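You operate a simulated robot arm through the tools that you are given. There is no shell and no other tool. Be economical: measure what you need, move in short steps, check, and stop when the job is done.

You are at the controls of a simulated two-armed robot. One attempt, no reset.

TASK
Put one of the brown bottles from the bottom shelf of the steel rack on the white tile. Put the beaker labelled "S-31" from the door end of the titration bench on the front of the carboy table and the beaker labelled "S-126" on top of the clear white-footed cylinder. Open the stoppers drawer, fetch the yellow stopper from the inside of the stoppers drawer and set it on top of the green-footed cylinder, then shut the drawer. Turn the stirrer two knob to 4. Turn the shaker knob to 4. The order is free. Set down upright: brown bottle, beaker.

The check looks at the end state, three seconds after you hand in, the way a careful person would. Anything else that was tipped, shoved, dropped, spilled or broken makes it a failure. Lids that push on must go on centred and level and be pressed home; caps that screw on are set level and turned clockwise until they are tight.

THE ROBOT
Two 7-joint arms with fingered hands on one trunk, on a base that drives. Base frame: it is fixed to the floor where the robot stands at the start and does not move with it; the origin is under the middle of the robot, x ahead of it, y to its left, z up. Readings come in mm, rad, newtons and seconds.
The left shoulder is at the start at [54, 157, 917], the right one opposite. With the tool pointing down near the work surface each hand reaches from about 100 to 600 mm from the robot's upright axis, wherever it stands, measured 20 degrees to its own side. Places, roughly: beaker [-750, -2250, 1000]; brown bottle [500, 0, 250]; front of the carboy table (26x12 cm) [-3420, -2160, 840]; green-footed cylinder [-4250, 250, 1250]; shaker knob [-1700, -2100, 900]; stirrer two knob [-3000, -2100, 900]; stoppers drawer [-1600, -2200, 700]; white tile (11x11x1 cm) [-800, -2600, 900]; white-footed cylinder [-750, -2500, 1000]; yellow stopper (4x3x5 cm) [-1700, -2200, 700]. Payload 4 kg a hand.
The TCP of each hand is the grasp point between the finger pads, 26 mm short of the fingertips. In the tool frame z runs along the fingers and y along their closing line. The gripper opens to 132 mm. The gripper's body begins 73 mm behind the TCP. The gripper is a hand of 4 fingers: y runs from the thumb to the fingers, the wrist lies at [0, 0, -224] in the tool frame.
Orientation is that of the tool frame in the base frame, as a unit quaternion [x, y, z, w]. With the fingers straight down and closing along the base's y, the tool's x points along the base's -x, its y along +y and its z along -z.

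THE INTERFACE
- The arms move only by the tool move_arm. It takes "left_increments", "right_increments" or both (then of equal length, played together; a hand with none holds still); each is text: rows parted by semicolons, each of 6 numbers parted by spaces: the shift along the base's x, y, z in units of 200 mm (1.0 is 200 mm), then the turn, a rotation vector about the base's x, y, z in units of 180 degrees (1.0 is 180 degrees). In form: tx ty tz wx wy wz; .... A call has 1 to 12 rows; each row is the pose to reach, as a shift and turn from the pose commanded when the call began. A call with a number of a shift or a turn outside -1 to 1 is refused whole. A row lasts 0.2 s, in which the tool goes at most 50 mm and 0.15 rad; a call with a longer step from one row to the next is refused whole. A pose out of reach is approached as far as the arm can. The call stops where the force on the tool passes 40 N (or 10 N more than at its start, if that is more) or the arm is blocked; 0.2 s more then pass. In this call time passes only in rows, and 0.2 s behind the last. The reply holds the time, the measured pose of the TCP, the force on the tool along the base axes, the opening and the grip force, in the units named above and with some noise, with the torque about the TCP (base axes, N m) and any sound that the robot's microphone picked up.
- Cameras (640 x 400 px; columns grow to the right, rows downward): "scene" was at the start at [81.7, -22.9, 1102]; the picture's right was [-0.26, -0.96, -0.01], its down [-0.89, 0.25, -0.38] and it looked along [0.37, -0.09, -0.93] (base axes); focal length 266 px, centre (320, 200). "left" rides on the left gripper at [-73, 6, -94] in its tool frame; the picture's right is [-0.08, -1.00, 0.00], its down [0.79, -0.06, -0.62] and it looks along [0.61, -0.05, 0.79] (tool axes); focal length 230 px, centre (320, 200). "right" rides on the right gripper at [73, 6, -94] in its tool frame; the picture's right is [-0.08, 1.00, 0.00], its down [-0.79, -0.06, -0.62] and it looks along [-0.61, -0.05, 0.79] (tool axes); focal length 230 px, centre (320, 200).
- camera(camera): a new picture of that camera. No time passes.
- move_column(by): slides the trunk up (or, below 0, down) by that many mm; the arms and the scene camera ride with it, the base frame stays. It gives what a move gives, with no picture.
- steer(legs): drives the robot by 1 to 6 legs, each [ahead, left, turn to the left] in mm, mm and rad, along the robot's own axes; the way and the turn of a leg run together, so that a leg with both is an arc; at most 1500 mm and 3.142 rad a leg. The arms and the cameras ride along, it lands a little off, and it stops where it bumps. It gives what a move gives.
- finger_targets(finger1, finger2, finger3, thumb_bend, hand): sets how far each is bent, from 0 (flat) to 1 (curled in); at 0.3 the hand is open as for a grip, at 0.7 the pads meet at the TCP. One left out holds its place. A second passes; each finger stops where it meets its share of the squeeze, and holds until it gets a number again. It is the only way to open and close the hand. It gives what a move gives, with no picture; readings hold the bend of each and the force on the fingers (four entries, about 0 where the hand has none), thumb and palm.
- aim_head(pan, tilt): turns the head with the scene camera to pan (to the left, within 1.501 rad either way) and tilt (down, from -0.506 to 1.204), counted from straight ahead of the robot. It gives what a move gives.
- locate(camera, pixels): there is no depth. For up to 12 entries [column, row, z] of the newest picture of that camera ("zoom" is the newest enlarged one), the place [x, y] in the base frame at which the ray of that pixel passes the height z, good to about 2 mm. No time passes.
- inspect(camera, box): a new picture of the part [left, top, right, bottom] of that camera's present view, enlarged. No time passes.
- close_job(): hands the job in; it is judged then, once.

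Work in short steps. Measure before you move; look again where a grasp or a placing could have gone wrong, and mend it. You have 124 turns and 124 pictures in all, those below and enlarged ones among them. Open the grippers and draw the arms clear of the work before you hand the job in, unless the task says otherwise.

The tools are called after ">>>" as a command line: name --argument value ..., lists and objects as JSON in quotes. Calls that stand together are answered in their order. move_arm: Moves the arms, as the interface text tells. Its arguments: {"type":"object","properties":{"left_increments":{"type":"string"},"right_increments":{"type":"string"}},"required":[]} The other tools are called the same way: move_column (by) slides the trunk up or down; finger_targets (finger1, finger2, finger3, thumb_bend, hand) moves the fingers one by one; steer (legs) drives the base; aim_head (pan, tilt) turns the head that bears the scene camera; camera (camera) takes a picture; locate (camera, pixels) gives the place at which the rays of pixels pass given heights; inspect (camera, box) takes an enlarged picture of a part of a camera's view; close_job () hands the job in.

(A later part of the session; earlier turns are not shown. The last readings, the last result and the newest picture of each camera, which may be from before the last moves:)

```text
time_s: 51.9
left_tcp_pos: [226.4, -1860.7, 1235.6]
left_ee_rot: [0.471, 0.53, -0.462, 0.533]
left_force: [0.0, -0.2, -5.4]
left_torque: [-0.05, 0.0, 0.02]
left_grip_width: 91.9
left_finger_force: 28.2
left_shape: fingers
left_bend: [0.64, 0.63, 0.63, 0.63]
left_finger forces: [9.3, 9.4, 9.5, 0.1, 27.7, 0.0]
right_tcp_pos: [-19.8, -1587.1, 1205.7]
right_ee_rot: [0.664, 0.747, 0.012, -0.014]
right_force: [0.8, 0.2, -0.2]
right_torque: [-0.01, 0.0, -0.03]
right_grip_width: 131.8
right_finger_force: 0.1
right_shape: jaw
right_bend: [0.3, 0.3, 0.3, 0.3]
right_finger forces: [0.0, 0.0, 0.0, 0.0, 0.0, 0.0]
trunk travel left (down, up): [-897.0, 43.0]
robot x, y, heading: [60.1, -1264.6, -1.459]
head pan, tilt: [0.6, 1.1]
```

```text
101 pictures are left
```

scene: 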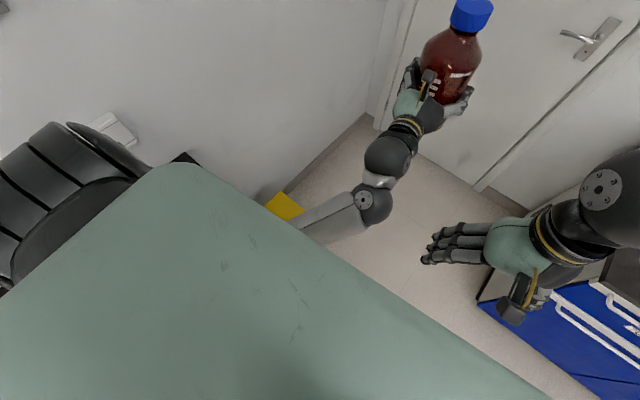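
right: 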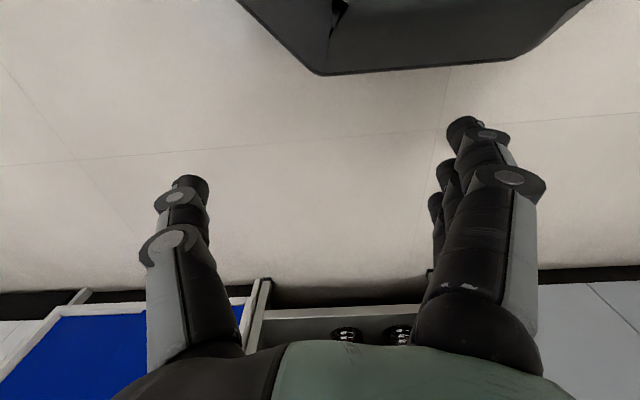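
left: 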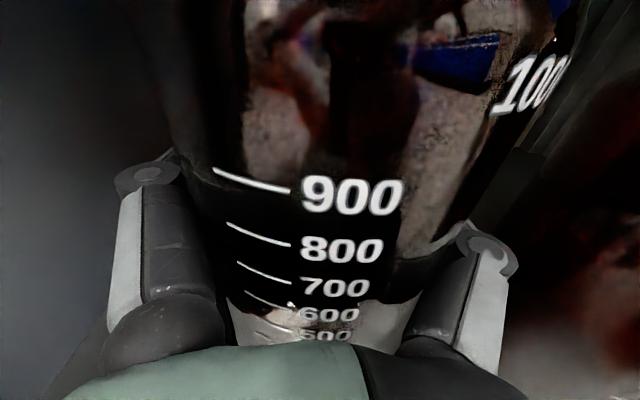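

Blue bench ends at y≈-1490; the bin is near (700,-1800). I go straight down the gap, then turn in the pocket.

>>> steer --legs '[[0, -70, 0], [0, 0, -0.112], [640, 0, 0], [120, 130, 0]]'

>>> aim_head --pan -0.8 --tilt 0.8

>>> camera --camera "scene"

```text
time_s: 57.8
left_tcp_pos: [204.4, -2645.5, 1237.9]
left_ee_rot: [0.503, 0.499, -0.493, 0.505]
left_force: [-0.2, 0.6, -5.3]
left_torque: [-0.04, -0.01, 0.01]
left_grip_width: 91.7
left_finger_force: 28.0
left_shape: fingers
left_bend: [0.64, 0.63, 0.63, 0.63]
left_finger forces: [9.3, 9.5, 9.5, 0.0, 28.1, 0.0]
right_tcp_pos: [-6.1, -2344.3, 1208.1]
right_ee_rot: [0.709, 0.705, 0.014, -0.012]
right_force: [-0.3, 0.1, 0.4]
right_torque: [-0.03, 0.01, 0.02]
right_grip_width: 131.9
right_finger_force: 0.0
right_shape: jaw
right_bend: [0.3, 0.3, 0.3, 0.3]
right_finger forces: [0.1, 0.0, 0.0, 0.0, 0.1, 0.0]
trunk travel left (down, up): [-897.0, 43.0]
robot x, y, heading: [115.8, -2036.6, -1.582]
head pan, tilt: [0.6, 1.1]
```

```text
time_s: 59.3
left_tcp_pos: [206.8, -2648.9, 1237.0]
left_ee_rot: [0.503, 0.5, -0.494, 0.504]
left_force: [0.7, 0.8, -5.9]
left_torque: [-0.07, 0.01, -0.02]
left_grip_width: 91.7
left_finger_force: 28.1
left_shape: fingers
left_bend: [0.64, 0.63, 0.63, 0.63]
left_finger forces: [9.4, 9.4, 9.5, 0.0, 27.9, 0.1]
right_tcp_pos: [-3.1, -2347.0, 1207.2]
right_ee_rot: [0.709, 0.705, 0.012, -0.015]
right_force: [0.1, -0.4, 0.3]
right_torque: [0.0, 0.0, -0.02]
right_grip_width: 131.7
right_finger_force: 0.0
right_shape: jaw
right_bend: [0.3, 0.3, 0.3, 0.3]
right_finger forces: [0.0, 0.0, 0.1, 0.0, 0.0, 0.0]
trunk travel left (down, up): [-897.0, 43.0]
robot x, y, heading: [121.5, -2035.6, -1.587]
head pan, tilt: [-0.799, 0.799]
```

```text
100 pictures are left
```

scene: 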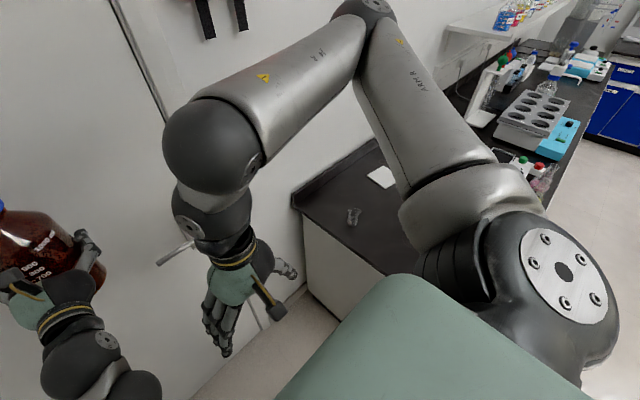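

Now turn to face -x, then strafe left about 330 and look at the bench.

>>> steer --legs '[[0, 0, -1.557], [0, 330, 0]]'

>>> aim_head --pan 0.1 --tilt 0.7

>>> camera --camera "scene"

>>> camera --camera "left"

```text
time_s: 65.2
left_tcp_pos: [-489.7, -2460.8, 1237.7]
left_ee_rot: [0.709, 0.004, -0.705, 0.014]
left_force: [-0.2, 0.8, -5.7]
left_torque: [0.01, 0.05, 0.0]
left_grip_width: 91.9
left_finger_force: 27.6
left_shape: fingers
left_bend: [0.64, 0.63, 0.63, 0.63]
left_finger forces: [9.2, 9.4, 9.6, 0.0, 27.8, 0.0]
right_tcp_pos: [-190.6, -2246.4, 1207.0]
right_ee_rot: [1.0, 0.006, 0.019, 0.0]
right_force: [-0.5, 0.5, -0.5]
right_torque: [-0.02, -0.01, 0.0]
right_grip_width: 132.1
right_finger_force: 0.0
right_shape: jaw
right_bend: [0.3, 0.3, 0.3, 0.3]
right_finger forces: [0.1, 0.0, 0.0, 0.0, 0.0, 0.0]
trunk travel left (down, up): [-897.0, 43.0]
robot x, y, heading: [122.5, -2361.2, -3.138]
head pan, tilt: [-0.799, 0.799]
```

```text
time_s: 66.4
left_tcp_pos: [-490.7, -2463.0, 1235.4]
left_ee_rot: [0.709, 0.004, -0.705, 0.013]
left_force: [0.5, -0.2, -5.7]
left_torque: [-0.01, 0.09, 0.02]
left_grip_width: 92.1
left_finger_force: 27.7
left_shape: fingers
left_bend: [0.64, 0.63, 0.63, 0.63]
left_finger forces: [9.3, 9.4, 9.4, 0.0, 27.8, 0.0]
right_tcp_pos: [-190.8, -2248.0, 1207.0]
right_ee_rot: [1.0, 0.007, 0.018, 0.0]
right_force: [1.2, 0.8, -0.2]
right_torque: [0.01, 0.01, -0.03]
right_grip_width: 131.8
right_finger_force: 0.0
right_shape: jaw
right_bend: [0.3, 0.3, 0.3, 0.3]
right_finger forces: [0.0, 0.2, 0.0, 0.0, 0.1, 0.0]
trunk travel left (down, up): [-897.0, 43.0]
robot x, y, heading: [119.4, -2372.1, -3.14]
head pan, tilt: [0.099, 0.7]
```

```text
99 pictures are left
```

scene: 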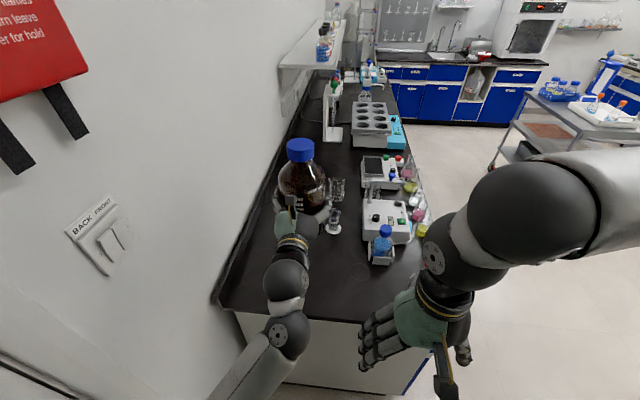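

```text
98 pictures are left
```

left: 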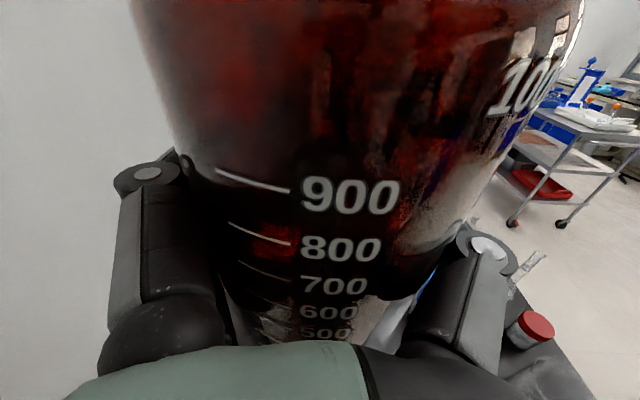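

The bottle hides the tile. I move the left hand 120 mm in +y to uncover it, and check the bench-height with the bench end edge.

>>> move_arm --left_increments "0 0.2 0 0 0 0; 0 0.4 0 0 0 0; 0 0.6 0 0 0 0"

>>> inspect --camera "scene" --box '[220, 140, 460, 290]'

>>> locate --camera "scene" --pixels '[[300, 317, 845], [300, 317, 870], [300, 317, 900], [300, 317, 820]]'

```text
time_s: 67.3
left_tcp_pos: [-494.0, -2390.0, 1192.7]
left_ee_rot: [-0.703, 0.063, 0.704, -0.085]
left_force: [0.2, 0.5, -6.0]
left_torque: [-0.02, 0.08, -0.02]
left_grip_width: 92.1
left_finger_force: 28.8
left_shape: fingers
left_bend: [0.64, 0.63, 0.63, 0.63]
left_finger forces: [9.2, 9.5, 9.5, 0.1, 28.6, 0.1]
right_tcp_pos: [-190.4, -2249.1, 1207.2]
right_ee_rot: [1.0, 0.006, 0.02, -0.002]
right_force: [0.1, -0.1, -0.6]
right_torque: [0.01, -0.01, -0.02]
right_grip_width: 131.6
right_finger_force: 0.0
right_shape: jaw
right_bend: [0.3, 0.3, 0.3, 0.3]
right_finger forces: [0.1, 0.0, 0.0, 0.1, 0.0, 0.1]
trunk travel left (down, up): [-897.0, 43.0]
robot x, y, heading: [120.7, -2363.4, -3.136]
head pan, tilt: [0.099, 0.7]
stopped in row 3 (left hand): the arm was blocked; the commanded pose is now the measured one
```

```text
2.67 times, centred on (340, 215) of scene
```

zoom: 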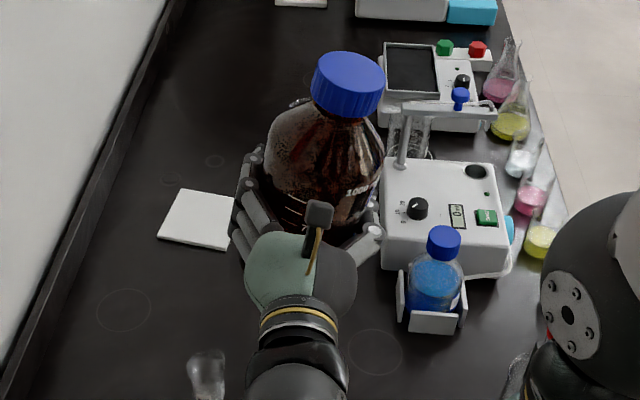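

```text
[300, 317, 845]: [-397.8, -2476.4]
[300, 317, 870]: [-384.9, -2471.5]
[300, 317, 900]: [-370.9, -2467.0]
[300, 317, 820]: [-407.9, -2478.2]
```

The tile is visible at zoom (198,219). I locate its corners; the arm got stuck and tilted a bit, which I will restore by going back.

>>> locate --camera "zoom" --pixels '[[178, 190, 855], [158, 238, 855], [228, 251, 855], [233, 197, 855], [178, 190, 870], [228, 251, 870], [206, 390, 845], [205, 352, 900]]'

>>> move_arm --left_increments "0 -0.2 0.1 0 0 0; 0 -0.4 0.2 0 0 0; 0 -0.5 0.2 0 0 0"

>>> camera --camera "scene"

```text
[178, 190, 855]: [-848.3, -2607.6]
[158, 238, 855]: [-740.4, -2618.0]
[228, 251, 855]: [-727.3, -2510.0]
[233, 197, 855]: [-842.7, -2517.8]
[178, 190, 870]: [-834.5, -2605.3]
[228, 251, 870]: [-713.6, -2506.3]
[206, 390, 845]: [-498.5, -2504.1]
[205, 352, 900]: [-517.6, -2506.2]
```

```text
time_s: 68.1
left_tcp_pos: [-492.4, -2487.5, 1235.5]
left_ee_rot: [-0.702, 0.062, 0.704, -0.084]
left_force: [0.1, 0.8, -5.4]
left_torque: [-0.06, 0.07, 0.0]
left_grip_width: 91.8
left_finger_force: 27.8
left_shape: fingers
left_bend: [0.64, 0.63, 0.63, 0.63]
left_finger forces: [9.2, 9.3, 9.5, 0.0, 28.7, 0.0]
right_tcp_pos: [-191.5, -2248.0, 1206.7]
right_ee_rot: [1.0, 0.006, 0.018, 0.0]
right_force: [0.1, 0.5, 0.0]
right_torque: [-0.03, 0.0, -0.06]
right_grip_width: 131.9
right_finger_force: 0.0
right_shape: jaw
right_bend: [0.3, 0.3, 0.3, 0.3]
right_finger forces: [0.0, 0.1, 0.1, 0.0, 0.1, 0.1]
trunk travel left (down, up): [-897.0, 43.0]
robot x, y, heading: [119.3, -2364.8, -3.138]
head pan, tilt: [0.099, 0.7]
```

```text
96 pictures are left
```

scene: 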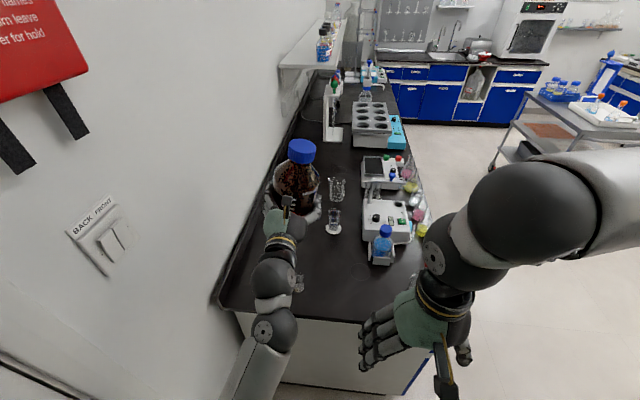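

Tile centre ≈ (-790,-2563), top z≈855. The hand is rolled about 12° off, so I correct it and raise it, then lower the trunk for reach.

>>> move_arm --left_increments "0 -0.1 0.2 0.033 0 -0.005; 0 -0.2 0.4 0.0658 -0.001 -0.0099; 0 -0.3 0.5 0.0658 -0.001 -0.0099; 0 -0.38 0.5 0.0658 -0.001 -0.0099"

>>> locate --camera "scene" --pixels '[[333, 230, 850], [334, 211, 950], [334, 211, 975], [338, 200, 847], [338, 179, 930], [300, 290, 847]]'

>>> move_column --by -270

>>> camera --camera "scene"

```text
time_s: 69.1
left_tcp_pos: [-492.6, -2564.1, 1334.9]
left_ee_rot: [-0.707, -0.001, 0.708, 0.0]
left_force: [0.4, 0.3, -6.0]
left_torque: [0.0, 0.05, -0.02]
left_grip_width: 91.9
left_finger_force: 28.5
left_shape: fingers
left_bend: [0.64, 0.63, 0.63, 0.63]
left_finger forces: [9.5, 9.6, 9.7, 0.0, 28.0, 0.1]
right_tcp_pos: [-191.5, -2250.0, 1208.3]
right_ee_rot: [1.0, 0.006, 0.019, -0.001]
right_force: [-0.2, -0.3, 0.2]
right_torque: [0.01, -0.02, 0.01]
right_grip_width: 131.7
right_finger_force: 0.1
right_shape: jaw
right_bend: [0.3, 0.3, 0.3, 0.3]
right_finger forces: [0.1, 0.0, 0.1, 0.1, 0.0, 0.0]
trunk travel left (down, up): [-897.0, 43.0]
robot x, y, heading: [117.9, -2360.1, -3.138]
head pan, tilt: [0.099, 0.7]
```

```text
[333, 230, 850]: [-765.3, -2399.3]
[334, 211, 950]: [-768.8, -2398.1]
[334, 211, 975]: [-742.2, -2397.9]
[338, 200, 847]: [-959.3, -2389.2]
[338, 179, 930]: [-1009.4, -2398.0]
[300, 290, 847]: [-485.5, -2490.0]
```

```text
time_s: 71.8
left_tcp_pos: [-492.8, -2563.0, 1064.3]
left_ee_rot: [-0.706, -0.001, 0.708, -0.001]
left_force: [0.1, 0.3, -6.5]
left_torque: [0.0, 0.05, -0.01]
left_grip_width: 92.0
left_finger_force: 28.5
left_shape: fingers
left_bend: [0.64, 0.63, 0.63, 0.63]
left_finger forces: [9.5, 9.5, 9.7, 0.0, 28.1, 0.0]
right_tcp_pos: [-191.0, -2248.7, 937.4]
right_ee_rot: [1.0, 0.005, 0.019, -0.001]
right_force: [-0.3, 0.3, 1.1]
right_torque: [-0.01, -0.01, -0.05]
right_grip_width: 132.3
right_finger_force: 0.0
right_shape: jaw
right_bend: [0.3, 0.3, 0.3, 0.3]
right_finger forces: [0.1, 0.0, 0.0, 0.0, 0.0, 0.1]
trunk travel left (down, up): [-627.0, 313.0]
robot x, y, heading: [115.3, -2360.5, -3.141]
head pan, tilt: [0.099, 0.7]
```

```text
95 pictures are left
```

scene: 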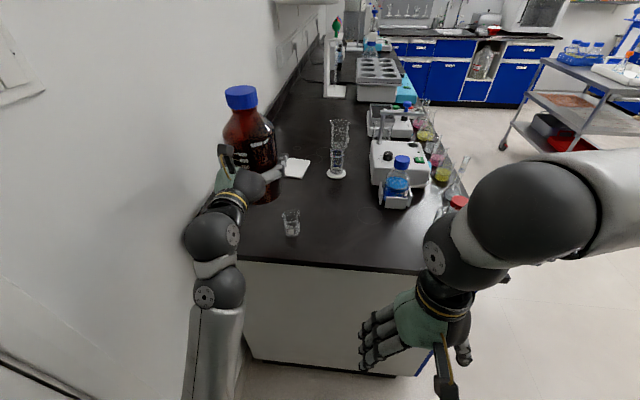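

Clear path: cylinder at (-765,-2398) is beside, not in the way. Drive ahead 115 mm, then extend the arm toward the tile at safe height.

>>> steer --legs '[[115, 0, 0]]'

>>> move_arm --left_increments "-0.2 0 0 0 0 0; -0.4 0 0 0 0 0; -0.6 0 0 0 0 0; -0.8 0 0 0 0 0; -0.87 0 0 0 0 0"

>>> camera --camera "scene"

```text
time_s: 73.1
left_tcp_pos: [-608.9, -2564.3, 1066.1]
left_ee_rot: [-0.706, -0.001, 0.708, -0.001]
left_force: [0.0, 0.6, -5.7]
left_torque: [-0.02, 0.08, 0.01]
left_grip_width: 91.9
left_finger_force: 28.7
left_shape: fingers
left_bend: [0.64, 0.63, 0.63, 0.63]
left_finger forces: [9.4, 9.5, 9.7, 0.0, 28.1, 0.0]
right_tcp_pos: [-305.9, -2248.2, 937.7]
right_ee_rot: [1.0, 0.006, 0.018, -0.001]
right_force: [-0.9, 0.1, -0.4]
right_torque: [0.02, -0.02, 0.0]
right_grip_width: 131.8
right_finger_force: 0.0
right_shape: jaw
right_bend: [0.3, 0.3, 0.3, 0.3]
right_finger forces: [0.1, 0.0, 0.1, 0.1, 0.0, 0.0]
trunk travel left (down, up): [-627.0, 313.0]
robot x, y, heading: [-0.2, -2362.3, -3.137]
head pan, tilt: [0.099, 0.7]
```

```text
time_s: 74.3
left_tcp_pos: [-783.4, -2563.7, 1066.1]
left_ee_rot: [-0.706, 0.0, 0.708, -0.002]
left_force: [0.0, -0.5, -5.1]
left_torque: [-0.02, 0.04, -0.01]
left_grip_width: 91.7
left_finger_force: 28.6
left_shape: fingers
left_bend: [0.64, 0.63, 0.63, 0.63]
left_finger forces: [9.6, 9.7, 9.8, 0.0, 28.3, 0.0]
right_tcp_pos: [-306.6, -2249.0, 937.5]
right_ee_rot: [1.0, 0.007, 0.018, -0.001]
right_force: [-0.9, 0.4, 1.3]
right_torque: [0.02, 0.02, 0.0]
right_grip_width: 131.8
right_finger_force: 0.0
right_shape: jaw
right_bend: [0.3, 0.3, 0.3, 0.3]
right_finger forces: [0.0, 0.1, 0.0, 0.0, 0.0, 0.0]
trunk travel left (down, up): [-627.0, 313.0]
robot x, y, heading: [5.6, -2363.3, -3.134]
head pan, tilt: [0.099, 0.7]
```

```text
94 pictures are left
```

scene: 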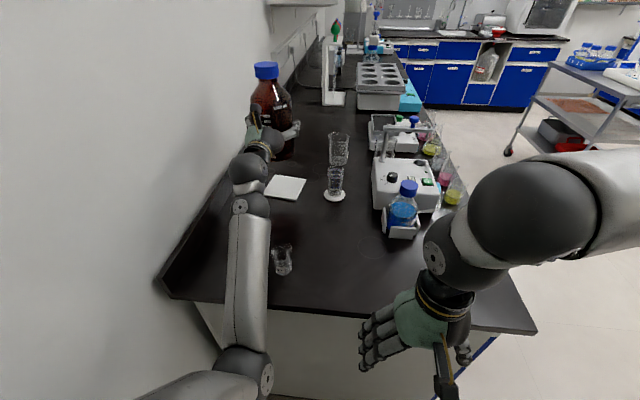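

I recheck the tile centre from here (pixel (285,187)).

>>> locate --camera "scene" --pixels '[[285, 187, 855], [272, 175, 855], [306, 178, 855], [297, 200, 855], [264, 197, 855], [334, 196, 850]]'

>>> inspect --camera "scene" --box '[240, 60, 336, 220]'

```text
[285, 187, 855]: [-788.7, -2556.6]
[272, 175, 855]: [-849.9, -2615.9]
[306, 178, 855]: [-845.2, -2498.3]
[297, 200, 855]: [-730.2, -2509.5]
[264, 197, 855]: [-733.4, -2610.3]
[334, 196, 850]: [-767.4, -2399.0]
```

```text
2.50 times, centred on (288, 140) of scene
```

zoom: 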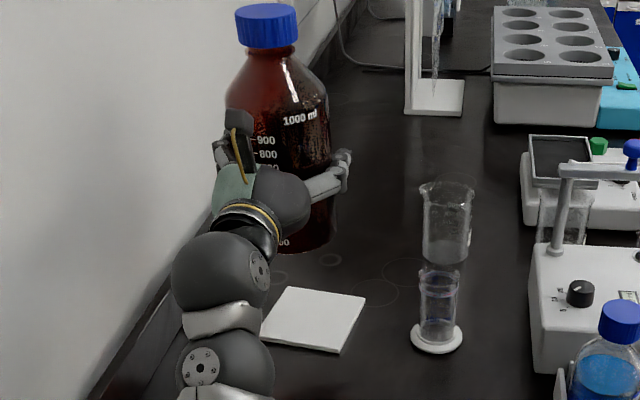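

Adjust to (-787,-2559) and descend to ~z 975 first.

>>> move_arm --left_increments "-0.02 0.022 -0.15 0 0 0; -0.02 0.022 -0.3 0 0 0; -0.02 0.022 -0.45 0 0 0; -0.02 0.022 -0.45 0 0 0"

>>> inspect --camera "scene" --box '[240, 100, 336, 220]'

```text
time_s: 75.5
left_tcp_pos: [-793.9, -2597.5, 997.4]
left_ee_rot: [-0.694, 0.008, 0.719, -0.034]
left_force: [-0.3, 0.1, -5.1]
left_torque: [-0.06, 0.05, -0.02]
left_grip_width: 91.8
left_finger_force: 28.9
left_shape: fingers
left_bend: [0.64, 0.63, 0.63, 0.63]
left_finger forces: [9.5, 9.7, 9.7, 0.0, 28.4, 0.0]
right_tcp_pos: [-306.3, -2249.2, 937.5]
right_ee_rot: [1.0, 0.006, 0.019, -0.001]
right_force: [-0.3, 0.0, 0.4]
right_torque: [-0.02, 0.0, -0.02]
right_grip_width: 132.0
right_finger_force: 0.1
right_shape: jaw
right_bend: [0.3, 0.3, 0.3, 0.3]
right_finger forces: [0.0, 0.1, 0.0, 0.0, 0.0, 0.0]
trunk travel left (down, up): [-627.0, 313.0]
robot x, y, heading: [4.1, -2365.5, -3.131]
head pan, tilt: [0.099, 0.7]
stopped in row 4 (left hand): the arm was blocked; the commanded pose is now the measured one
```

```text
3.33 times, centred on (288, 160) of scene
```

zoom: 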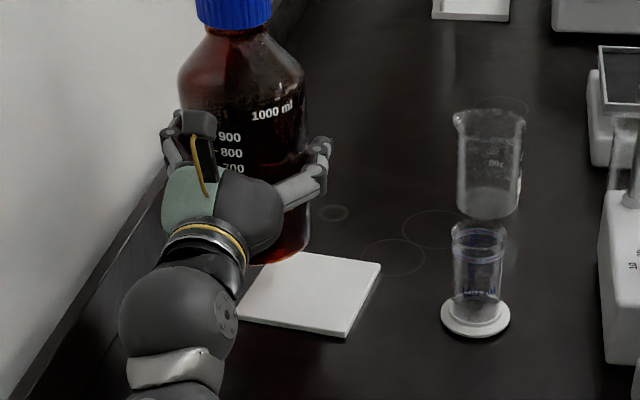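

The arm got blocked (elbow near the bench edge, trunk too low). I raise the trunk 85, restore level orientation and position above the tile.

>>> move_column --by 85

>>> move_arm --left_increments "0.035 0.1 0 0.0189 -0.0113 -0.0117; 0.035 0.19 0 0.0189 -0.0113 -0.0117; 0.035 0.19 -0.15 0.0189 -0.0113 -0.0117; 0.035 0.19 -0.3 0.0189 -0.0113 -0.0117; 0.035 0.19 -0.4 0.0189 -0.0113 -0.0117; 0.035 0.19 -0.5 0.0189 -0.0113 -0.0117"

>>> camera --camera "scene"

```text
time_s: 76.7
left_tcp_pos: [-794.1, -2595.8, 1083.3]
left_ee_rot: [-0.694, 0.008, 0.719, -0.033]
left_force: [-0.2, 0.0, -6.0]
left_torque: [-0.03, 0.0, -0.05]
left_grip_width: 91.9
left_finger_force: 28.8
left_shape: fingers
left_bend: [0.64, 0.63, 0.63, 0.63]
left_finger forces: [9.4, 9.6, 9.7, 0.0, 28.5, 0.1]
right_tcp_pos: [-307.6, -2248.9, 1021.2]
right_ee_rot: [1.0, 0.006, 0.019, -0.001]
right_force: [-0.8, -0.1, -0.5]
right_torque: [0.01, 0.01, 0.05]
right_grip_width: 132.0
right_finger_force: 0.1
right_shape: jaw
right_bend: [0.3, 0.3, 0.3, 0.3]
right_finger forces: [0.1, 0.0, 0.1, 0.0, 0.0, 0.0]
trunk travel left (down, up): [-712.0, 228.0]
robot x, y, heading: [0.9, -2363.8, -3.133]
head pan, tilt: [0.099, 0.7]
```

```text
time_s: 78.3
left_tcp_pos: [-796.7, -2609.9, 1010.9]
left_ee_rot: [-0.692, 0.012, 0.72, -0.045]
left_force: [0.4, -0.3, -5.8]
left_torque: [-0.05, 0.03, 0.0]
left_grip_width: 91.7
left_finger_force: 28.8
left_shape: fingers
left_bend: [0.64, 0.63, 0.63, 0.63]
left_finger forces: [9.4, 9.6, 9.7, 0.0, 28.4, 0.0]
right_tcp_pos: [-306.3, -2249.8, 1022.2]
right_ee_rot: [1.0, 0.006, 0.019, -0.001]
right_force: [-0.2, 0.0, -0.5]
right_torque: [0.0, -0.01, -0.01]
right_grip_width: 131.8
right_finger_force: 0.0
right_shape: jaw
right_bend: [0.3, 0.3, 0.3, 0.3]
right_finger forces: [0.0, 0.0, 0.0, 0.0, 0.0, 0.0]
trunk travel left (down, up): [-712.0, 228.0]
robot x, y, heading: [7.2, -2365.6, -3.132]
head pan, tilt: [0.099, 0.7]
stopped in row 6 (left hand): the arm was blocked; the commanded pose is now the measured one
```

```text
91 pictures are left
```

scene: 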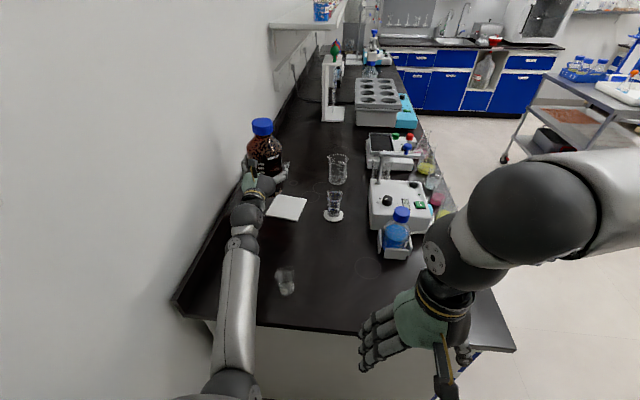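

I check where the elbow and forearm are relative to the bench edge.

>>> locate --camera "scene" --pixels '[[230, 385, 900], [230, 385, 1000], [230, 385, 1100], [240, 290, 950], [240, 290, 1000], [175, 300, 845]]'

>>> aim_head --pan 0.5 --tilt 1.15

>>> camera --camera "scene"

>>> camera --camera "left"

```text
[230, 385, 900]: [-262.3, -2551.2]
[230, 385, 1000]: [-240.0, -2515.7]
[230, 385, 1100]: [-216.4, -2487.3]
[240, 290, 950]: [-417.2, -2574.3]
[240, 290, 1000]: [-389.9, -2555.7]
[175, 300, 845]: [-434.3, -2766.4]
```

```text
time_s: 79.2
left_tcp_pos: [-797.9, -2609.1, 1010.5]
left_ee_rot: [-0.692, 0.011, 0.72, -0.044]
left_force: [0.1, 0.3, -5.6]
left_torque: [-0.05, 0.08, 0.01]
left_grip_width: 91.6
left_finger_force: 28.5
left_shape: fingers
left_bend: [0.64, 0.63, 0.63, 0.63]
left_finger forces: [9.5, 9.5, 9.6, 0.0, 28.5, 0.1]
right_tcp_pos: [-306.3, -2249.0, 1021.8]
right_ee_rot: [1.0, 0.005, 0.019, -0.001]
right_force: [0.1, 0.0, 0.3]
right_torque: [-0.02, 0.0, 0.02]
right_grip_width: 131.9
right_finger_force: 0.1
right_shape: jaw
right_bend: [0.3, 0.3, 0.3, 0.3]
right_finger forces: [0.0, 0.0, 0.0, 0.0, 0.0, 0.0]
trunk travel left (down, up): [-712.0, 228.0]
robot x, y, heading: [2.8, -2366.2, -3.134]
head pan, tilt: [0.499, 1.15]
```

```text
90 pictures are left
```

scene: 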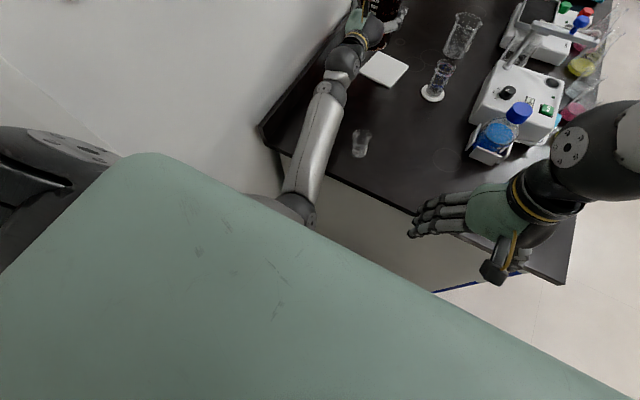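

```text
89 pictures are left
```

left: 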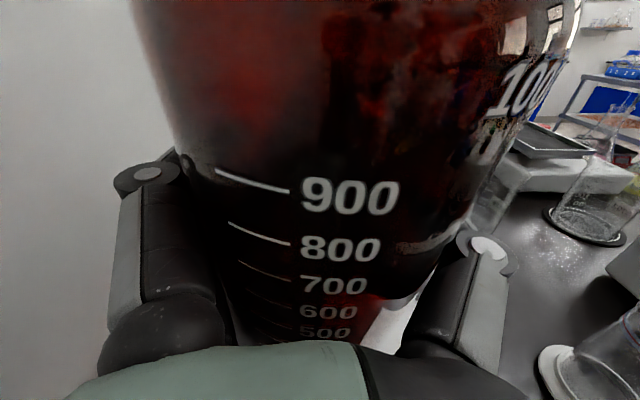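

I raise the trunk so the arm gets straighter, then restore the level pose above the tile before descending.

>>> move_column --by 35

>>> move_arm --left_increments "0.05 0.1 0.1 0.0126 -0.0063 -0.0072; 0.05 0.25 0.15 0.0252 -0.0126 -0.0144; 0.05 0.25 0.15 0.0252 -0.0126 -0.0144"

>>> camera --camera "scene"

```text
time_s: 80.0
left_tcp_pos: [-797.3, -2609.7, 1045.5]
left_ee_rot: [-0.692, 0.013, 0.72, -0.044]
left_force: [-0.9, 0.2, -6.0]
left_torque: [0.02, 0.08, 0.0]
left_grip_width: 91.7
left_finger_force: 28.5
left_shape: fingers
left_bend: [0.64, 0.63, 0.63, 0.63]
left_finger forces: [9.4, 9.5, 9.7, 0.0, 28.6, 0.0]
right_tcp_pos: [-307.8, -2249.0, 1057.0]
right_ee_rot: [1.0, 0.006, 0.019, 0.0]
right_force: [-0.5, -0.6, 0.6]
right_torque: [-0.04, -0.01, -0.01]
right_grip_width: 132.2
right_finger_force: 0.0
right_shape: jaw
right_bend: [0.3, 0.3, 0.3, 0.3]
right_finger forces: [0.1, 0.0, 0.1, 0.0, 0.0, 0.0]
trunk travel left (down, up): [-747.0, 193.0]
robot x, y, heading: [3.7, -2364.9, -3.132]
head pan, tilt: [0.499, 1.15]
```

```text
time_s: 81.0
left_tcp_pos: [-789.3, -2610.0, 1077.7]
left_ee_rot: [-0.705, 0.02, 0.707, -0.05]
left_force: [0.2, -0.6, -5.5]
left_torque: [0.0, 0.08, 0.02]
left_grip_width: 91.8
left_finger_force: 28.0
left_shape: fingers
left_bend: [0.64, 0.63, 0.63, 0.63]
left_finger forces: [9.4, 9.5, 9.7, 0.1, 28.6, 0.0]
right_tcp_pos: [-307.9, -2249.9, 1056.2]
right_ee_rot: [1.0, 0.006, 0.02, -0.001]
right_force: [0.1, 0.1, -0.7]
right_torque: [-0.01, 0.01, -0.01]
right_grip_width: 132.0
right_finger_force: 0.1
right_shape: jaw
right_bend: [0.3, 0.3, 0.3, 0.3]
right_finger forces: [0.1, 0.1, 0.1, 0.0, 0.0, 0.1]
trunk travel left (down, up): [-747.0, 193.0]
robot x, y, heading: [4.5, -2364.3, -3.132]
head pan, tilt: [0.499, 1.15]
stopped in row 3 (left hand): the arm was blocked; the commanded pose is now the measured one
```

```text
88 pictures are left
```

scene: 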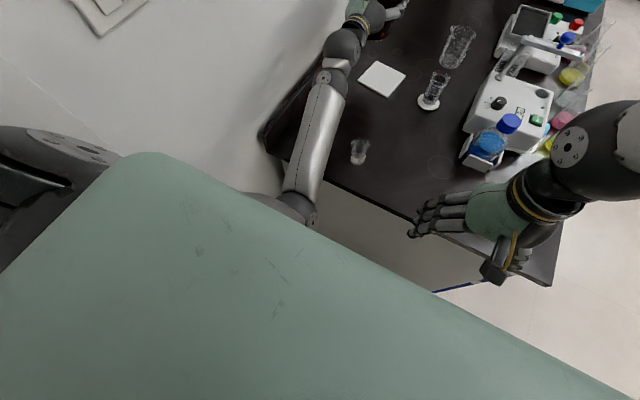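

The arm configuration is stuck near a limit. I back the base 60 mm, retract and raise the hand to the earlier good relative pose and level it, to later lower by the trunk instead.

>>> steer --legs '[[-60, 0, 0]]'

>>> move_arm --left_increments "0.15 0 0.2 0 0 0; 0.3 0 0.4 0.01 0 -0.005; 0.45 0.05 0.55 0.02 0 -0.01; 0.5 0.15 0.55 0.0315 -0.0009 -0.0136; 0.5 0.25 0.55 0.0315 -0.0009 -0.0136; 0.5 0.25 0.55 0.0315 -0.0009 -0.0136"

```text
time_s: 81.9
left_tcp_pos: [-734.2, -2608.8, 1076.5]
left_ee_rot: [-0.706, 0.021, 0.707, -0.049]
left_force: [-0.7, 0.0, -5.1]
left_torque: [-0.04, 0.05, 0.01]
left_grip_width: 91.7
left_finger_force: 29.3
left_shape: fingers
left_bend: [0.64, 0.63, 0.63, 0.63]
left_finger forces: [9.4, 9.5, 9.7, 0.1, 28.4, 0.0]
right_tcp_pos: [-250.3, -2249.0, 1056.4]
right_ee_rot: [1.0, 0.007, 0.02, -0.001]
right_force: [0.6, -0.3, -0.1]
right_torque: [0.02, -0.01, 0.01]
right_grip_width: 131.9
right_finger_force: 0.1
right_shape: jaw
right_bend: [0.3, 0.3, 0.3, 0.3]
right_finger forces: [0.1, 0.0, 0.0, 0.0, 0.0, 0.0]
trunk travel left (down, up): [-747.0, 193.0]
robot x, y, heading: [61.4, -2363.2, -3.132]
head pan, tilt: [0.499, 1.15]
```

```text
time_s: 83.0
left_tcp_pos: [-637.5, -2629.4, 1235.6]
left_ee_rot: [-0.678, 0.028, 0.73, -0.08]
left_force: [0.2, 0.1, -5.3]
left_torque: [0.0, 0.11, 0.03]
left_grip_width: 91.7
left_finger_force: 28.2
left_shape: fingers
left_bend: [0.64, 0.63, 0.63, 0.63]
left_finger forces: [9.4, 9.4, 9.7, 0.0, 28.6, 0.1]
right_tcp_pos: [-248.5, -2249.2, 1056.7]
right_ee_rot: [1.0, 0.006, 0.02, -0.001]
right_force: [-0.6, 0.6, -0.4]
right_torque: [0.0, -0.04, 0.0]
right_grip_width: 131.7
right_finger_force: 0.1
right_shape: jaw
right_bend: [0.3, 0.3, 0.3, 0.3]
right_finger forces: [0.1, 0.0, 0.0, 0.1, 0.1, 0.1]
trunk travel left (down, up): [-747.0, 193.0]
robot x, y, heading: [64.5, -2365.8, -3.133]
head pan, tilt: [0.499, 1.15]
stopped in row 5 (left hand): the arm was blocked; the commanded pose is now the measured one
```

Still blocked toward +y. I look at the left arm from the head.

>>> aim_head --pan 0.9 --tilt 0.9

>>> camera --camera "scene"

```text
time_s: 83.8
left_tcp_pos: [-634.5, -2631.0, 1237.8]
left_ee_rot: [-0.677, 0.028, 0.731, -0.079]
left_force: [-1.1, -0.7, -5.9]
left_torque: [-0.01, 0.05, -0.04]
left_grip_width: 91.7
left_finger_force: 28.5
left_shape: fingers
left_bend: [0.64, 0.63, 0.63, 0.63]
left_finger forces: [9.3, 9.5, 9.7, 0.1, 28.6, 0.0]
right_tcp_pos: [-246.2, -2249.2, 1057.5]
right_ee_rot: [1.0, 0.006, 0.019, -0.001]
right_force: [0.6, -0.9, -0.3]
right_torque: [0.02, -0.02, 0.0]
right_grip_width: 132.2
right_finger_force: 0.0
right_shape: jaw
right_bend: [0.3, 0.3, 0.3, 0.3]
right_finger forces: [0.1, 0.1, 0.1, 0.0, 0.0, 0.1]
trunk travel left (down, up): [-747.0, 193.0]
robot x, y, heading: [64.3, -2362.7, -3.136]
head pan, tilt: [0.901, 0.901]
```

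```text
87 pictures are left
```

scene: 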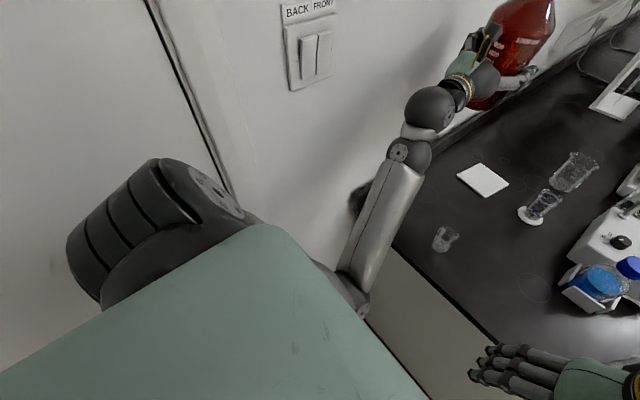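

The elbow looks tucked inward against the torso. Since the bottle is round, I strafe right 60 mm and yaw the hand inward, which should swing the elbow outward.

>>> steer --legs '[[0, -60, 0]]'

>>> move_arm --left_increments "-0.05 0 -0.05 0.012 -0.006 -0.033; -0.1 0 -0.1 0.024 -0.012 -0.066; -0.15 0 -0.15 0.036 -0.018 -0.1; -0.2 0 -0.2 0.0482 -0.0243 -0.133; -0.2 0 -0.2 0.0482 -0.0243 -0.133"

>>> camera --camera "scene"

```text
time_s: 84.8
left_tcp_pos: [-634.0, -2575.7, 1237.2]
left_ee_rot: [-0.678, 0.026, 0.731, -0.077]
left_force: [1.1, -0.5, -4.7]
left_torque: [-0.01, 0.08, -0.02]
left_grip_width: 92.1
left_finger_force: 29.0
left_shape: fingers
left_bend: [0.64, 0.63, 0.63, 0.63]
left_finger forces: [9.3, 9.5, 9.6, 0.0, 28.5, 0.0]
right_tcp_pos: [-249.1, -2192.9, 1057.2]
right_ee_rot: [1.0, 0.007, 0.019, -0.002]
right_force: [0.5, 0.3, 0.0]
right_torque: [0.06, 0.0, 0.0]
right_grip_width: 131.9
right_finger_force: 0.0
right_shape: jaw
right_bend: [0.3, 0.3, 0.3, 0.3]
right_finger forces: [0.0, 0.0, 0.1, 0.1, 0.0, 0.1]
trunk travel left (down, up): [-747.0, 193.0]
robot x, y, heading: [60.9, -2307.4, -3.13]
head pan, tilt: [0.901, 0.901]
```

```text
time_s: 86.0
left_tcp_pos: [-674.4, -2572.4, 1197.8]
left_ee_rot: [-0.689, 0.116, 0.704, 0.127]
left_force: [0.5, 0.1, -5.4]
left_torque: [0.03, 0.04, 0.0]
left_grip_width: 91.6
left_finger_force: 28.7
left_shape: fingers
left_bend: [0.64, 0.63, 0.63, 0.63]
left_finger forces: [9.4, 9.6, 9.7, 0.0, 28.2, 0.1]
right_tcp_pos: [-246.5, -2190.4, 1057.1]
right_ee_rot: [1.0, 0.008, 0.019, -0.001]
right_force: [-0.2, 0.6, -0.3]
right_torque: [-0.04, 0.0, 0.0]
right_grip_width: 132.1
right_finger_force: 0.0
right_shape: jaw
right_bend: [0.3, 0.3, 0.3, 0.3]
right_finger forces: [0.0, 0.0, 0.1, 0.0, 0.0, 0.1]
trunk travel left (down, up): [-747.0, 193.0]
robot x, y, heading: [65.0, -2305.7, -3.136]
head pan, tilt: [0.901, 0.901]
```

```text
86 pictures are left
```

scene: 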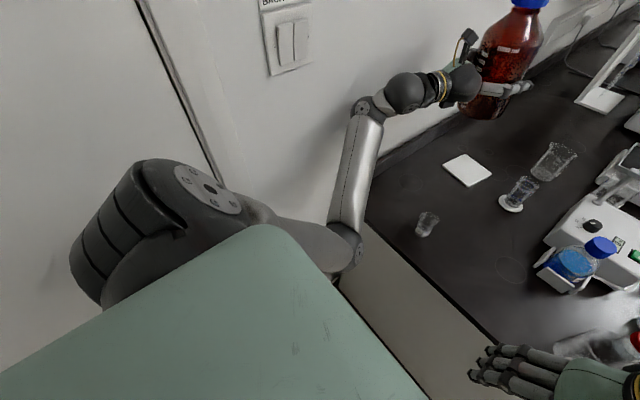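

The elbow now swings outward. I level the hand slightly, shift toward the tile, then reposition the base.

>>> move_arm --left_increments "-0.1 0.1 -0.05 -0.003 -0.003 0.001; -0.2 0.2 -0.1 -0.006 -0.0059 0.002; -0.25 0.3 -0.1 -0.006 -0.0059 0.002; -0.25 0.3 -0.1 -0.006 -0.0059 0.002"

>>> steer --legs '[[55, 60, 0]]'

>>> move_column --by -100

>>> aim_head --pan 0.5 --tilt 0.85

>>> camera --camera "scene"

```text
time_s: 87.0
left_tcp_pos: [-725.9, -2514.7, 1177.0]
left_ee_rot: [-0.697, 0.118, 0.698, 0.118]
left_force: [0.4, 0.4, -5.5]
left_torque: [0.06, 0.06, 0.01]
left_grip_width: 91.8
left_finger_force: 28.6
left_shape: fingers
left_bend: [0.64, 0.63, 0.63, 0.63]
left_finger forces: [9.5, 9.6, 9.8, 0.0, 28.2, 0.0]
right_tcp_pos: [-249.8, -2190.8, 1056.7]
right_ee_rot: [1.0, 0.008, 0.019, -0.001]
right_force: [0.7, 0.4, 0.1]
right_torque: [-0.01, -0.03, 0.0]
right_grip_width: 131.8
right_finger_force: 0.0
right_shape: jaw
right_bend: [0.3, 0.3, 0.3, 0.3]
right_finger forces: [0.0, 0.0, 0.0, 0.1, 0.0, 0.0]
trunk travel left (down, up): [-747.0, 193.0]
robot x, y, heading: [61.4, -2306.6, -3.132]
head pan, tilt: [0.901, 0.901]
```

```text
time_s: 88.1
left_tcp_pos: [-777.6, -2571.4, 1177.3]
left_ee_rot: [-0.696, 0.119, 0.698, 0.118]
left_force: [0.1, 0.3, -5.9]
left_torque: [0.01, 0.07, 0.02]
left_grip_width: 91.7
left_finger_force: 29.1
left_shape: fingers
left_bend: [0.64, 0.63, 0.63, 0.63]
left_finger forces: [9.4, 9.6, 9.7, 0.0, 28.2, 0.0]
right_tcp_pos: [-301.0, -2249.1, 1056.7]
right_ee_rot: [1.0, 0.007, 0.018, -0.001]
right_force: [0.7, 0.0, 0.1]
right_torque: [-0.01, 0.0, -0.02]
right_grip_width: 131.9
right_finger_force: 0.1
right_shape: jaw
right_bend: [0.3, 0.3, 0.3, 0.3]
right_finger forces: [0.0, 0.1, 0.1, 0.0, 0.0, 0.0]
trunk travel left (down, up): [-747.0, 193.0]
robot x, y, heading: [7.0, -2367.9, -3.132]
head pan, tilt: [0.901, 0.901]
```

```text
time_s: 89.4
left_tcp_pos: [-779.7, -2572.4, 1077.5]
left_ee_rot: [-0.696, 0.118, 0.698, 0.118]
left_force: [0.3, 0.2, -4.7]
left_torque: [0.02, 0.08, -0.02]
left_grip_width: 91.6
left_finger_force: 29.0
left_shape: fingers
left_bend: [0.64, 0.63, 0.63, 0.63]
left_finger forces: [9.4, 9.6, 9.8, 0.0, 28.2, 0.0]
right_tcp_pos: [-302.6, -2250.0, 957.4]
right_ee_rot: [1.0, 0.007, 0.019, -0.001]
right_force: [0.6, 0.1, -0.3]
right_torque: [0.0, -0.01, -0.01]
right_grip_width: 132.1
right_finger_force: 0.1
right_shape: jaw
right_bend: [0.3, 0.3, 0.3, 0.3]
right_finger forces: [0.1, 0.0, 0.1, 0.1, 0.0, 0.0]
trunk travel left (down, up): [-647.0, 293.0]
robot x, y, heading: [5.9, -2364.4, -3.137]
head pan, tilt: [0.901, 0.901]
```

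```text
time_s: 90.3
left_tcp_pos: [-778.5, -2572.2, 1077.6]
left_ee_rot: [-0.696, 0.119, 0.698, 0.119]
left_force: [-0.9, 0.1, -6.5]
left_torque: [0.03, 0.02, -0.01]
left_grip_width: 92.1
left_finger_force: 28.8
left_shape: fingers
left_bend: [0.64, 0.63, 0.63, 0.63]
left_finger forces: [9.4, 9.7, 9.8, 0.1, 28.2, 0.0]
right_tcp_pos: [-303.2, -2249.4, 958.3]
right_ee_rot: [1.0, 0.007, 0.019, -0.002]
right_force: [-0.1, -0.3, -0.2]
right_torque: [-0.01, -0.01, 0.04]
right_grip_width: 131.5
right_finger_force: 0.0
right_shape: jaw
right_bend: [0.3, 0.3, 0.3, 0.3]
right_finger forces: [0.0, 0.1, 0.0, 0.0, 0.0, 0.1]
trunk travel left (down, up): [-647.0, 293.0]
robot x, y, heading: [6.1, -2363.8, -3.135]
head pan, tilt: [0.499, 0.85]
```

```text
85 pictures are left
```

scene: 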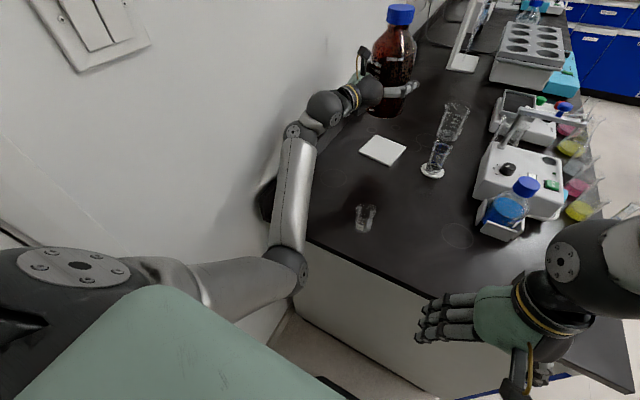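

Level, elbow free. I move over the tile and descend to ~z 975.

>>> move_arm --left_increments "-0.04 0.06 -0.15 0 0 0; -0.04 0.06 -0.3 0 0 0; -0.04 0.06 -0.45 0 0 0; -0.04 0.06 -0.51 0 0 0; -0.04 0.06 -0.51 0 0 0"

>>> inspect --camera "scene" --box '[340, 60, 436, 180]'

```text
time_s: 91.5
left_tcp_pos: [-788.8, -2562.1, 974.3]
left_ee_rot: [-0.696, 0.119, 0.698, 0.119]
left_force: [-0.4, 0.1, -5.0]
left_torque: [-0.01, 0.07, 0.0]
left_grip_width: 91.8
left_finger_force: 28.6
left_shape: fingers
left_bend: [0.64, 0.63, 0.63, 0.63]
left_finger forces: [9.3, 9.7, 9.9, 0.1, 28.1, 0.0]
right_tcp_pos: [-302.1, -2250.1, 957.4]
right_ee_rot: [1.0, 0.007, 0.02, -0.002]
right_force: [-0.9, 0.4, 1.0]
right_torque: [0.01, 0.04, 0.01]
right_grip_width: 132.0
right_finger_force: 0.1
right_shape: jaw
right_bend: [0.3, 0.3, 0.3, 0.3]
right_finger forces: [0.1, 0.0, 0.0, 0.0, 0.0, 0.1]
trunk travel left (down, up): [-647.0, 293.0]
robot x, y, heading: [7.1, -2366.7, -3.138]
head pan, tilt: [0.499, 0.85]
```

```text
3.33 times, centred on (388, 120) of scene
```

zoom: 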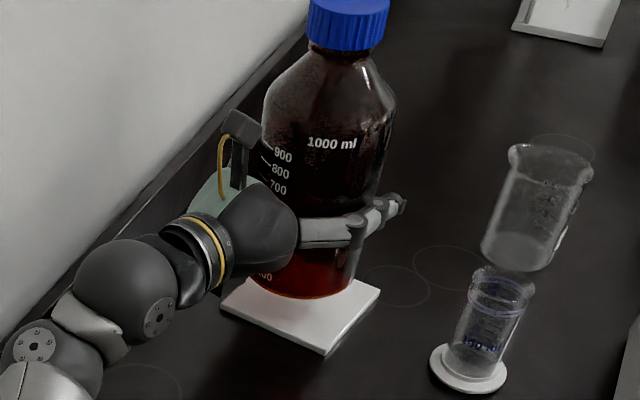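

Well over the tile. I descend slowly 2 mm per row and watch force.

>>> move_arm --left_increments "0 0 -0.015 0 0 0; 0 0 -0.03 0 0 0; 0 0 -0.045 0 0 0; 0 0 -0.06 0 0 0; 0 0 -0.075 0 0 0; 0 0 -0.075 0 0 0"

>>> inspect --camera "scene" --box '[340, 60, 436, 180]'

```text
time_s: 92.9
left_tcp_pos: [-787.7, -2559.8, 961.7]
left_ee_rot: [-0.696, 0.119, 0.698, 0.119]
left_force: [-0.6, -0.7, -5.3]
left_torque: [0.02, 0.06, 0.02]
left_grip_width: 92.0
left_finger_force: 28.4
left_shape: fingers
left_bend: [0.64, 0.63, 0.63, 0.63]
left_finger forces: [9.5, 9.7, 9.9, 0.0, 28.2, 0.0]
right_tcp_pos: [-302.3, -2250.7, 957.0]
right_ee_rot: [1.0, 0.006, 0.019, -0.001]
right_force: [0.2, 0.4, -0.1]
right_torque: [-0.01, -0.03, 0.0]
right_grip_width: 132.0
right_finger_force: 0.0
right_shape: jaw
right_bend: [0.3, 0.3, 0.3, 0.3]
right_finger forces: [0.0, 0.0, 0.1, 0.0, 0.0, 0.0]
trunk travel left (down, up): [-647.0, 293.0]
robot x, y, heading: [6.7, -2360.0, -3.135]
head pan, tilt: [0.499, 0.85]
```

```text
3.33 times, centred on (388, 120) of scene
```

zoom: 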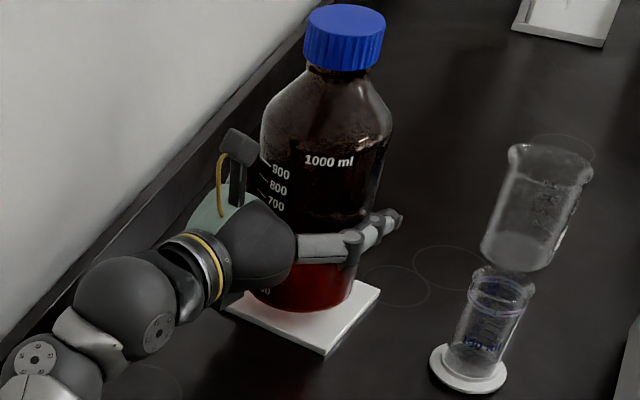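

Still full weight on the hand. I continue in 2 mm rows.

>>> move_arm --left_increments "0 0 -0.01 0 0 0; 0 0 -0.02 0 0 0; 0 0 -0.03 0 0 0; 0 0 -0.04 0 0 0"

>>> move_arm --left_increments "0 0 -0.01 0 0 0; 0 0 -0.02 0 0 0"

```text
time_s: 93.9
left_tcp_pos: [-787.3, -2559.8, 952.2]
left_ee_rot: [-0.696, 0.118, 0.698, 0.118]
left_force: [0.1, 0.3, -5.5]
left_torque: [0.0, 0.09, 0.02]
left_grip_width: 92.0
left_finger_force: 28.4
left_shape: fingers
left_bend: [0.64, 0.63, 0.63, 0.63]
left_finger forces: [9.3, 9.6, 9.8, 0.0, 28.2, 0.0]
right_tcp_pos: [-301.8, -2250.6, 957.7]
right_ee_rot: [1.0, 0.007, 0.019, -0.001]
right_force: [-0.3, 0.1, 0.1]
right_torque: [0.01, 0.03, 0.03]
right_grip_width: 131.8
right_finger_force: 0.0
right_shape: jaw
right_bend: [0.3, 0.3, 0.3, 0.3]
right_finger forces: [0.0, 0.0, 0.0, 0.0, 0.0, 0.0]
trunk travel left (down, up): [-647.0, 293.0]
robot x, y, heading: [9.8, -2360.7, -3.131]
head pan, tilt: [0.499, 0.85]
```

```text
time_s: 94.5
left_tcp_pos: [-787.9, -2560.6, 947.1]
left_ee_rot: [-0.696, 0.118, 0.698, 0.119]
left_force: [0.2, 0.0, -5.5]
left_torque: [0.05, 0.09, 0.02]
left_grip_width: 91.8
left_finger_force: 28.2
left_shape: fingers
left_bend: [0.64, 0.63, 0.63, 0.63]
left_finger forces: [9.4, 9.6, 9.9, 0.0, 28.2, 0.0]
right_tcp_pos: [-303.2, -2249.6, 957.6]
right_ee_rot: [1.0, 0.007, 0.019, -0.001]
right_force: [-0.2, -0.3, 0.4]
right_torque: [0.0, -0.01, 0.01]
right_grip_width: 131.8
right_finger_force: 0.0
right_shape: jaw
right_bend: [0.3, 0.3, 0.3, 0.3]
right_finger forces: [0.1, 0.1, 0.0, 0.0, 0.0, 0.0]
trunk travel left (down, up): [-647.0, 293.0]
robot x, y, heading: [10.1, -2367.7, -3.132]
head pan, tilt: [0.499, 0.85]
```

No contact yet; continue 8 mm more in two checks.

>>> move_arm --left_increments "0 0 -0.01 0 0 0; 0 0 -0.02 0 0 0"

>>> move_arm --left_increments "0 0 -0.01 0 0 0; 0 0 -0.02 0 0 0"

>>> inspect --camera "scene" --box '[340, 60, 436, 180]'

```text
time_s: 95.1
left_tcp_pos: [-787.9, -2561.0, 944.3]
left_ee_rot: [-0.696, 0.118, 0.698, 0.118]
left_force: [0.3, 1.1, -6.2]
left_torque: [0.01, 0.09, 0.0]
left_grip_width: 91.8
left_finger_force: 28.4
left_shape: fingers
left_bend: [0.64, 0.63, 0.63, 0.63]
left_finger forces: [9.3, 9.5, 9.8, 0.0, 28.2, 0.0]
right_tcp_pos: [-301.9, -2249.6, 957.7]
right_ee_rot: [1.0, 0.007, 0.019, -0.001]
right_force: [-0.2, -0.6, 0.6]
right_torque: [0.02, -0.01, 0.02]
right_grip_width: 131.7
right_finger_force: 0.0
right_shape: jaw
right_bend: [0.3, 0.3, 0.3, 0.3]
right_finger forces: [0.1, 0.0, 0.1, 0.0, 0.0, 0.0]
trunk travel left (down, up): [-647.0, 293.0]
robot x, y, heading: [8.0, -2363.6, -3.132]
head pan, tilt: [0.499, 0.85]
```

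```text
time_s: 95.7
left_tcp_pos: [-787.6, -2559.5, 940.7]
left_ee_rot: [-0.697, 0.119, 0.697, 0.119]
left_force: [0.0, 0.1, -6.2]
left_torque: [-0.02, 0.07, 0.01]
left_grip_width: 91.6
left_finger_force: 28.7
left_shape: fingers
left_bend: [0.64, 0.63, 0.63, 0.63]
left_finger forces: [9.5, 9.6, 9.8, 0.0, 28.1, 0.1]
right_tcp_pos: [-303.2, -2249.7, 957.2]
right_ee_rot: [1.0, 0.007, 0.019, -0.001]
right_force: [0.0, 0.8, 0.1]
right_torque: [0.01, -0.01, 0.01]
right_grip_width: 131.8
right_finger_force: 0.0
right_shape: jaw
right_bend: [0.3, 0.3, 0.3, 0.3]
right_finger forces: [0.0, 0.0, 0.1, 0.0, 0.0, 0.0]
trunk travel left (down, up): [-647.0, 293.0]
robot x, y, heading: [5.2, -2364.5, -3.133]
head pan, tilt: [0.499, 0.85]
```

```text
3.33 times, centred on (388, 120) of scene
```

zoom: 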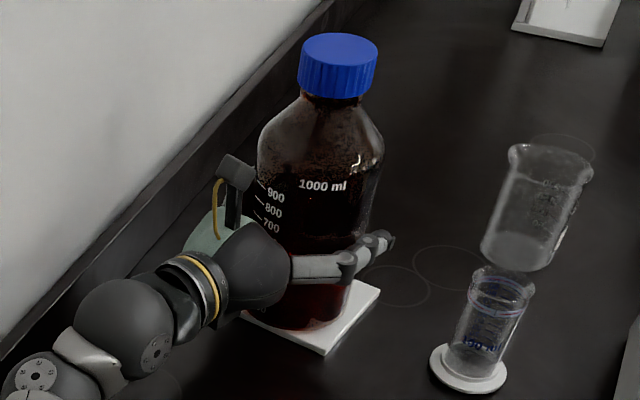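

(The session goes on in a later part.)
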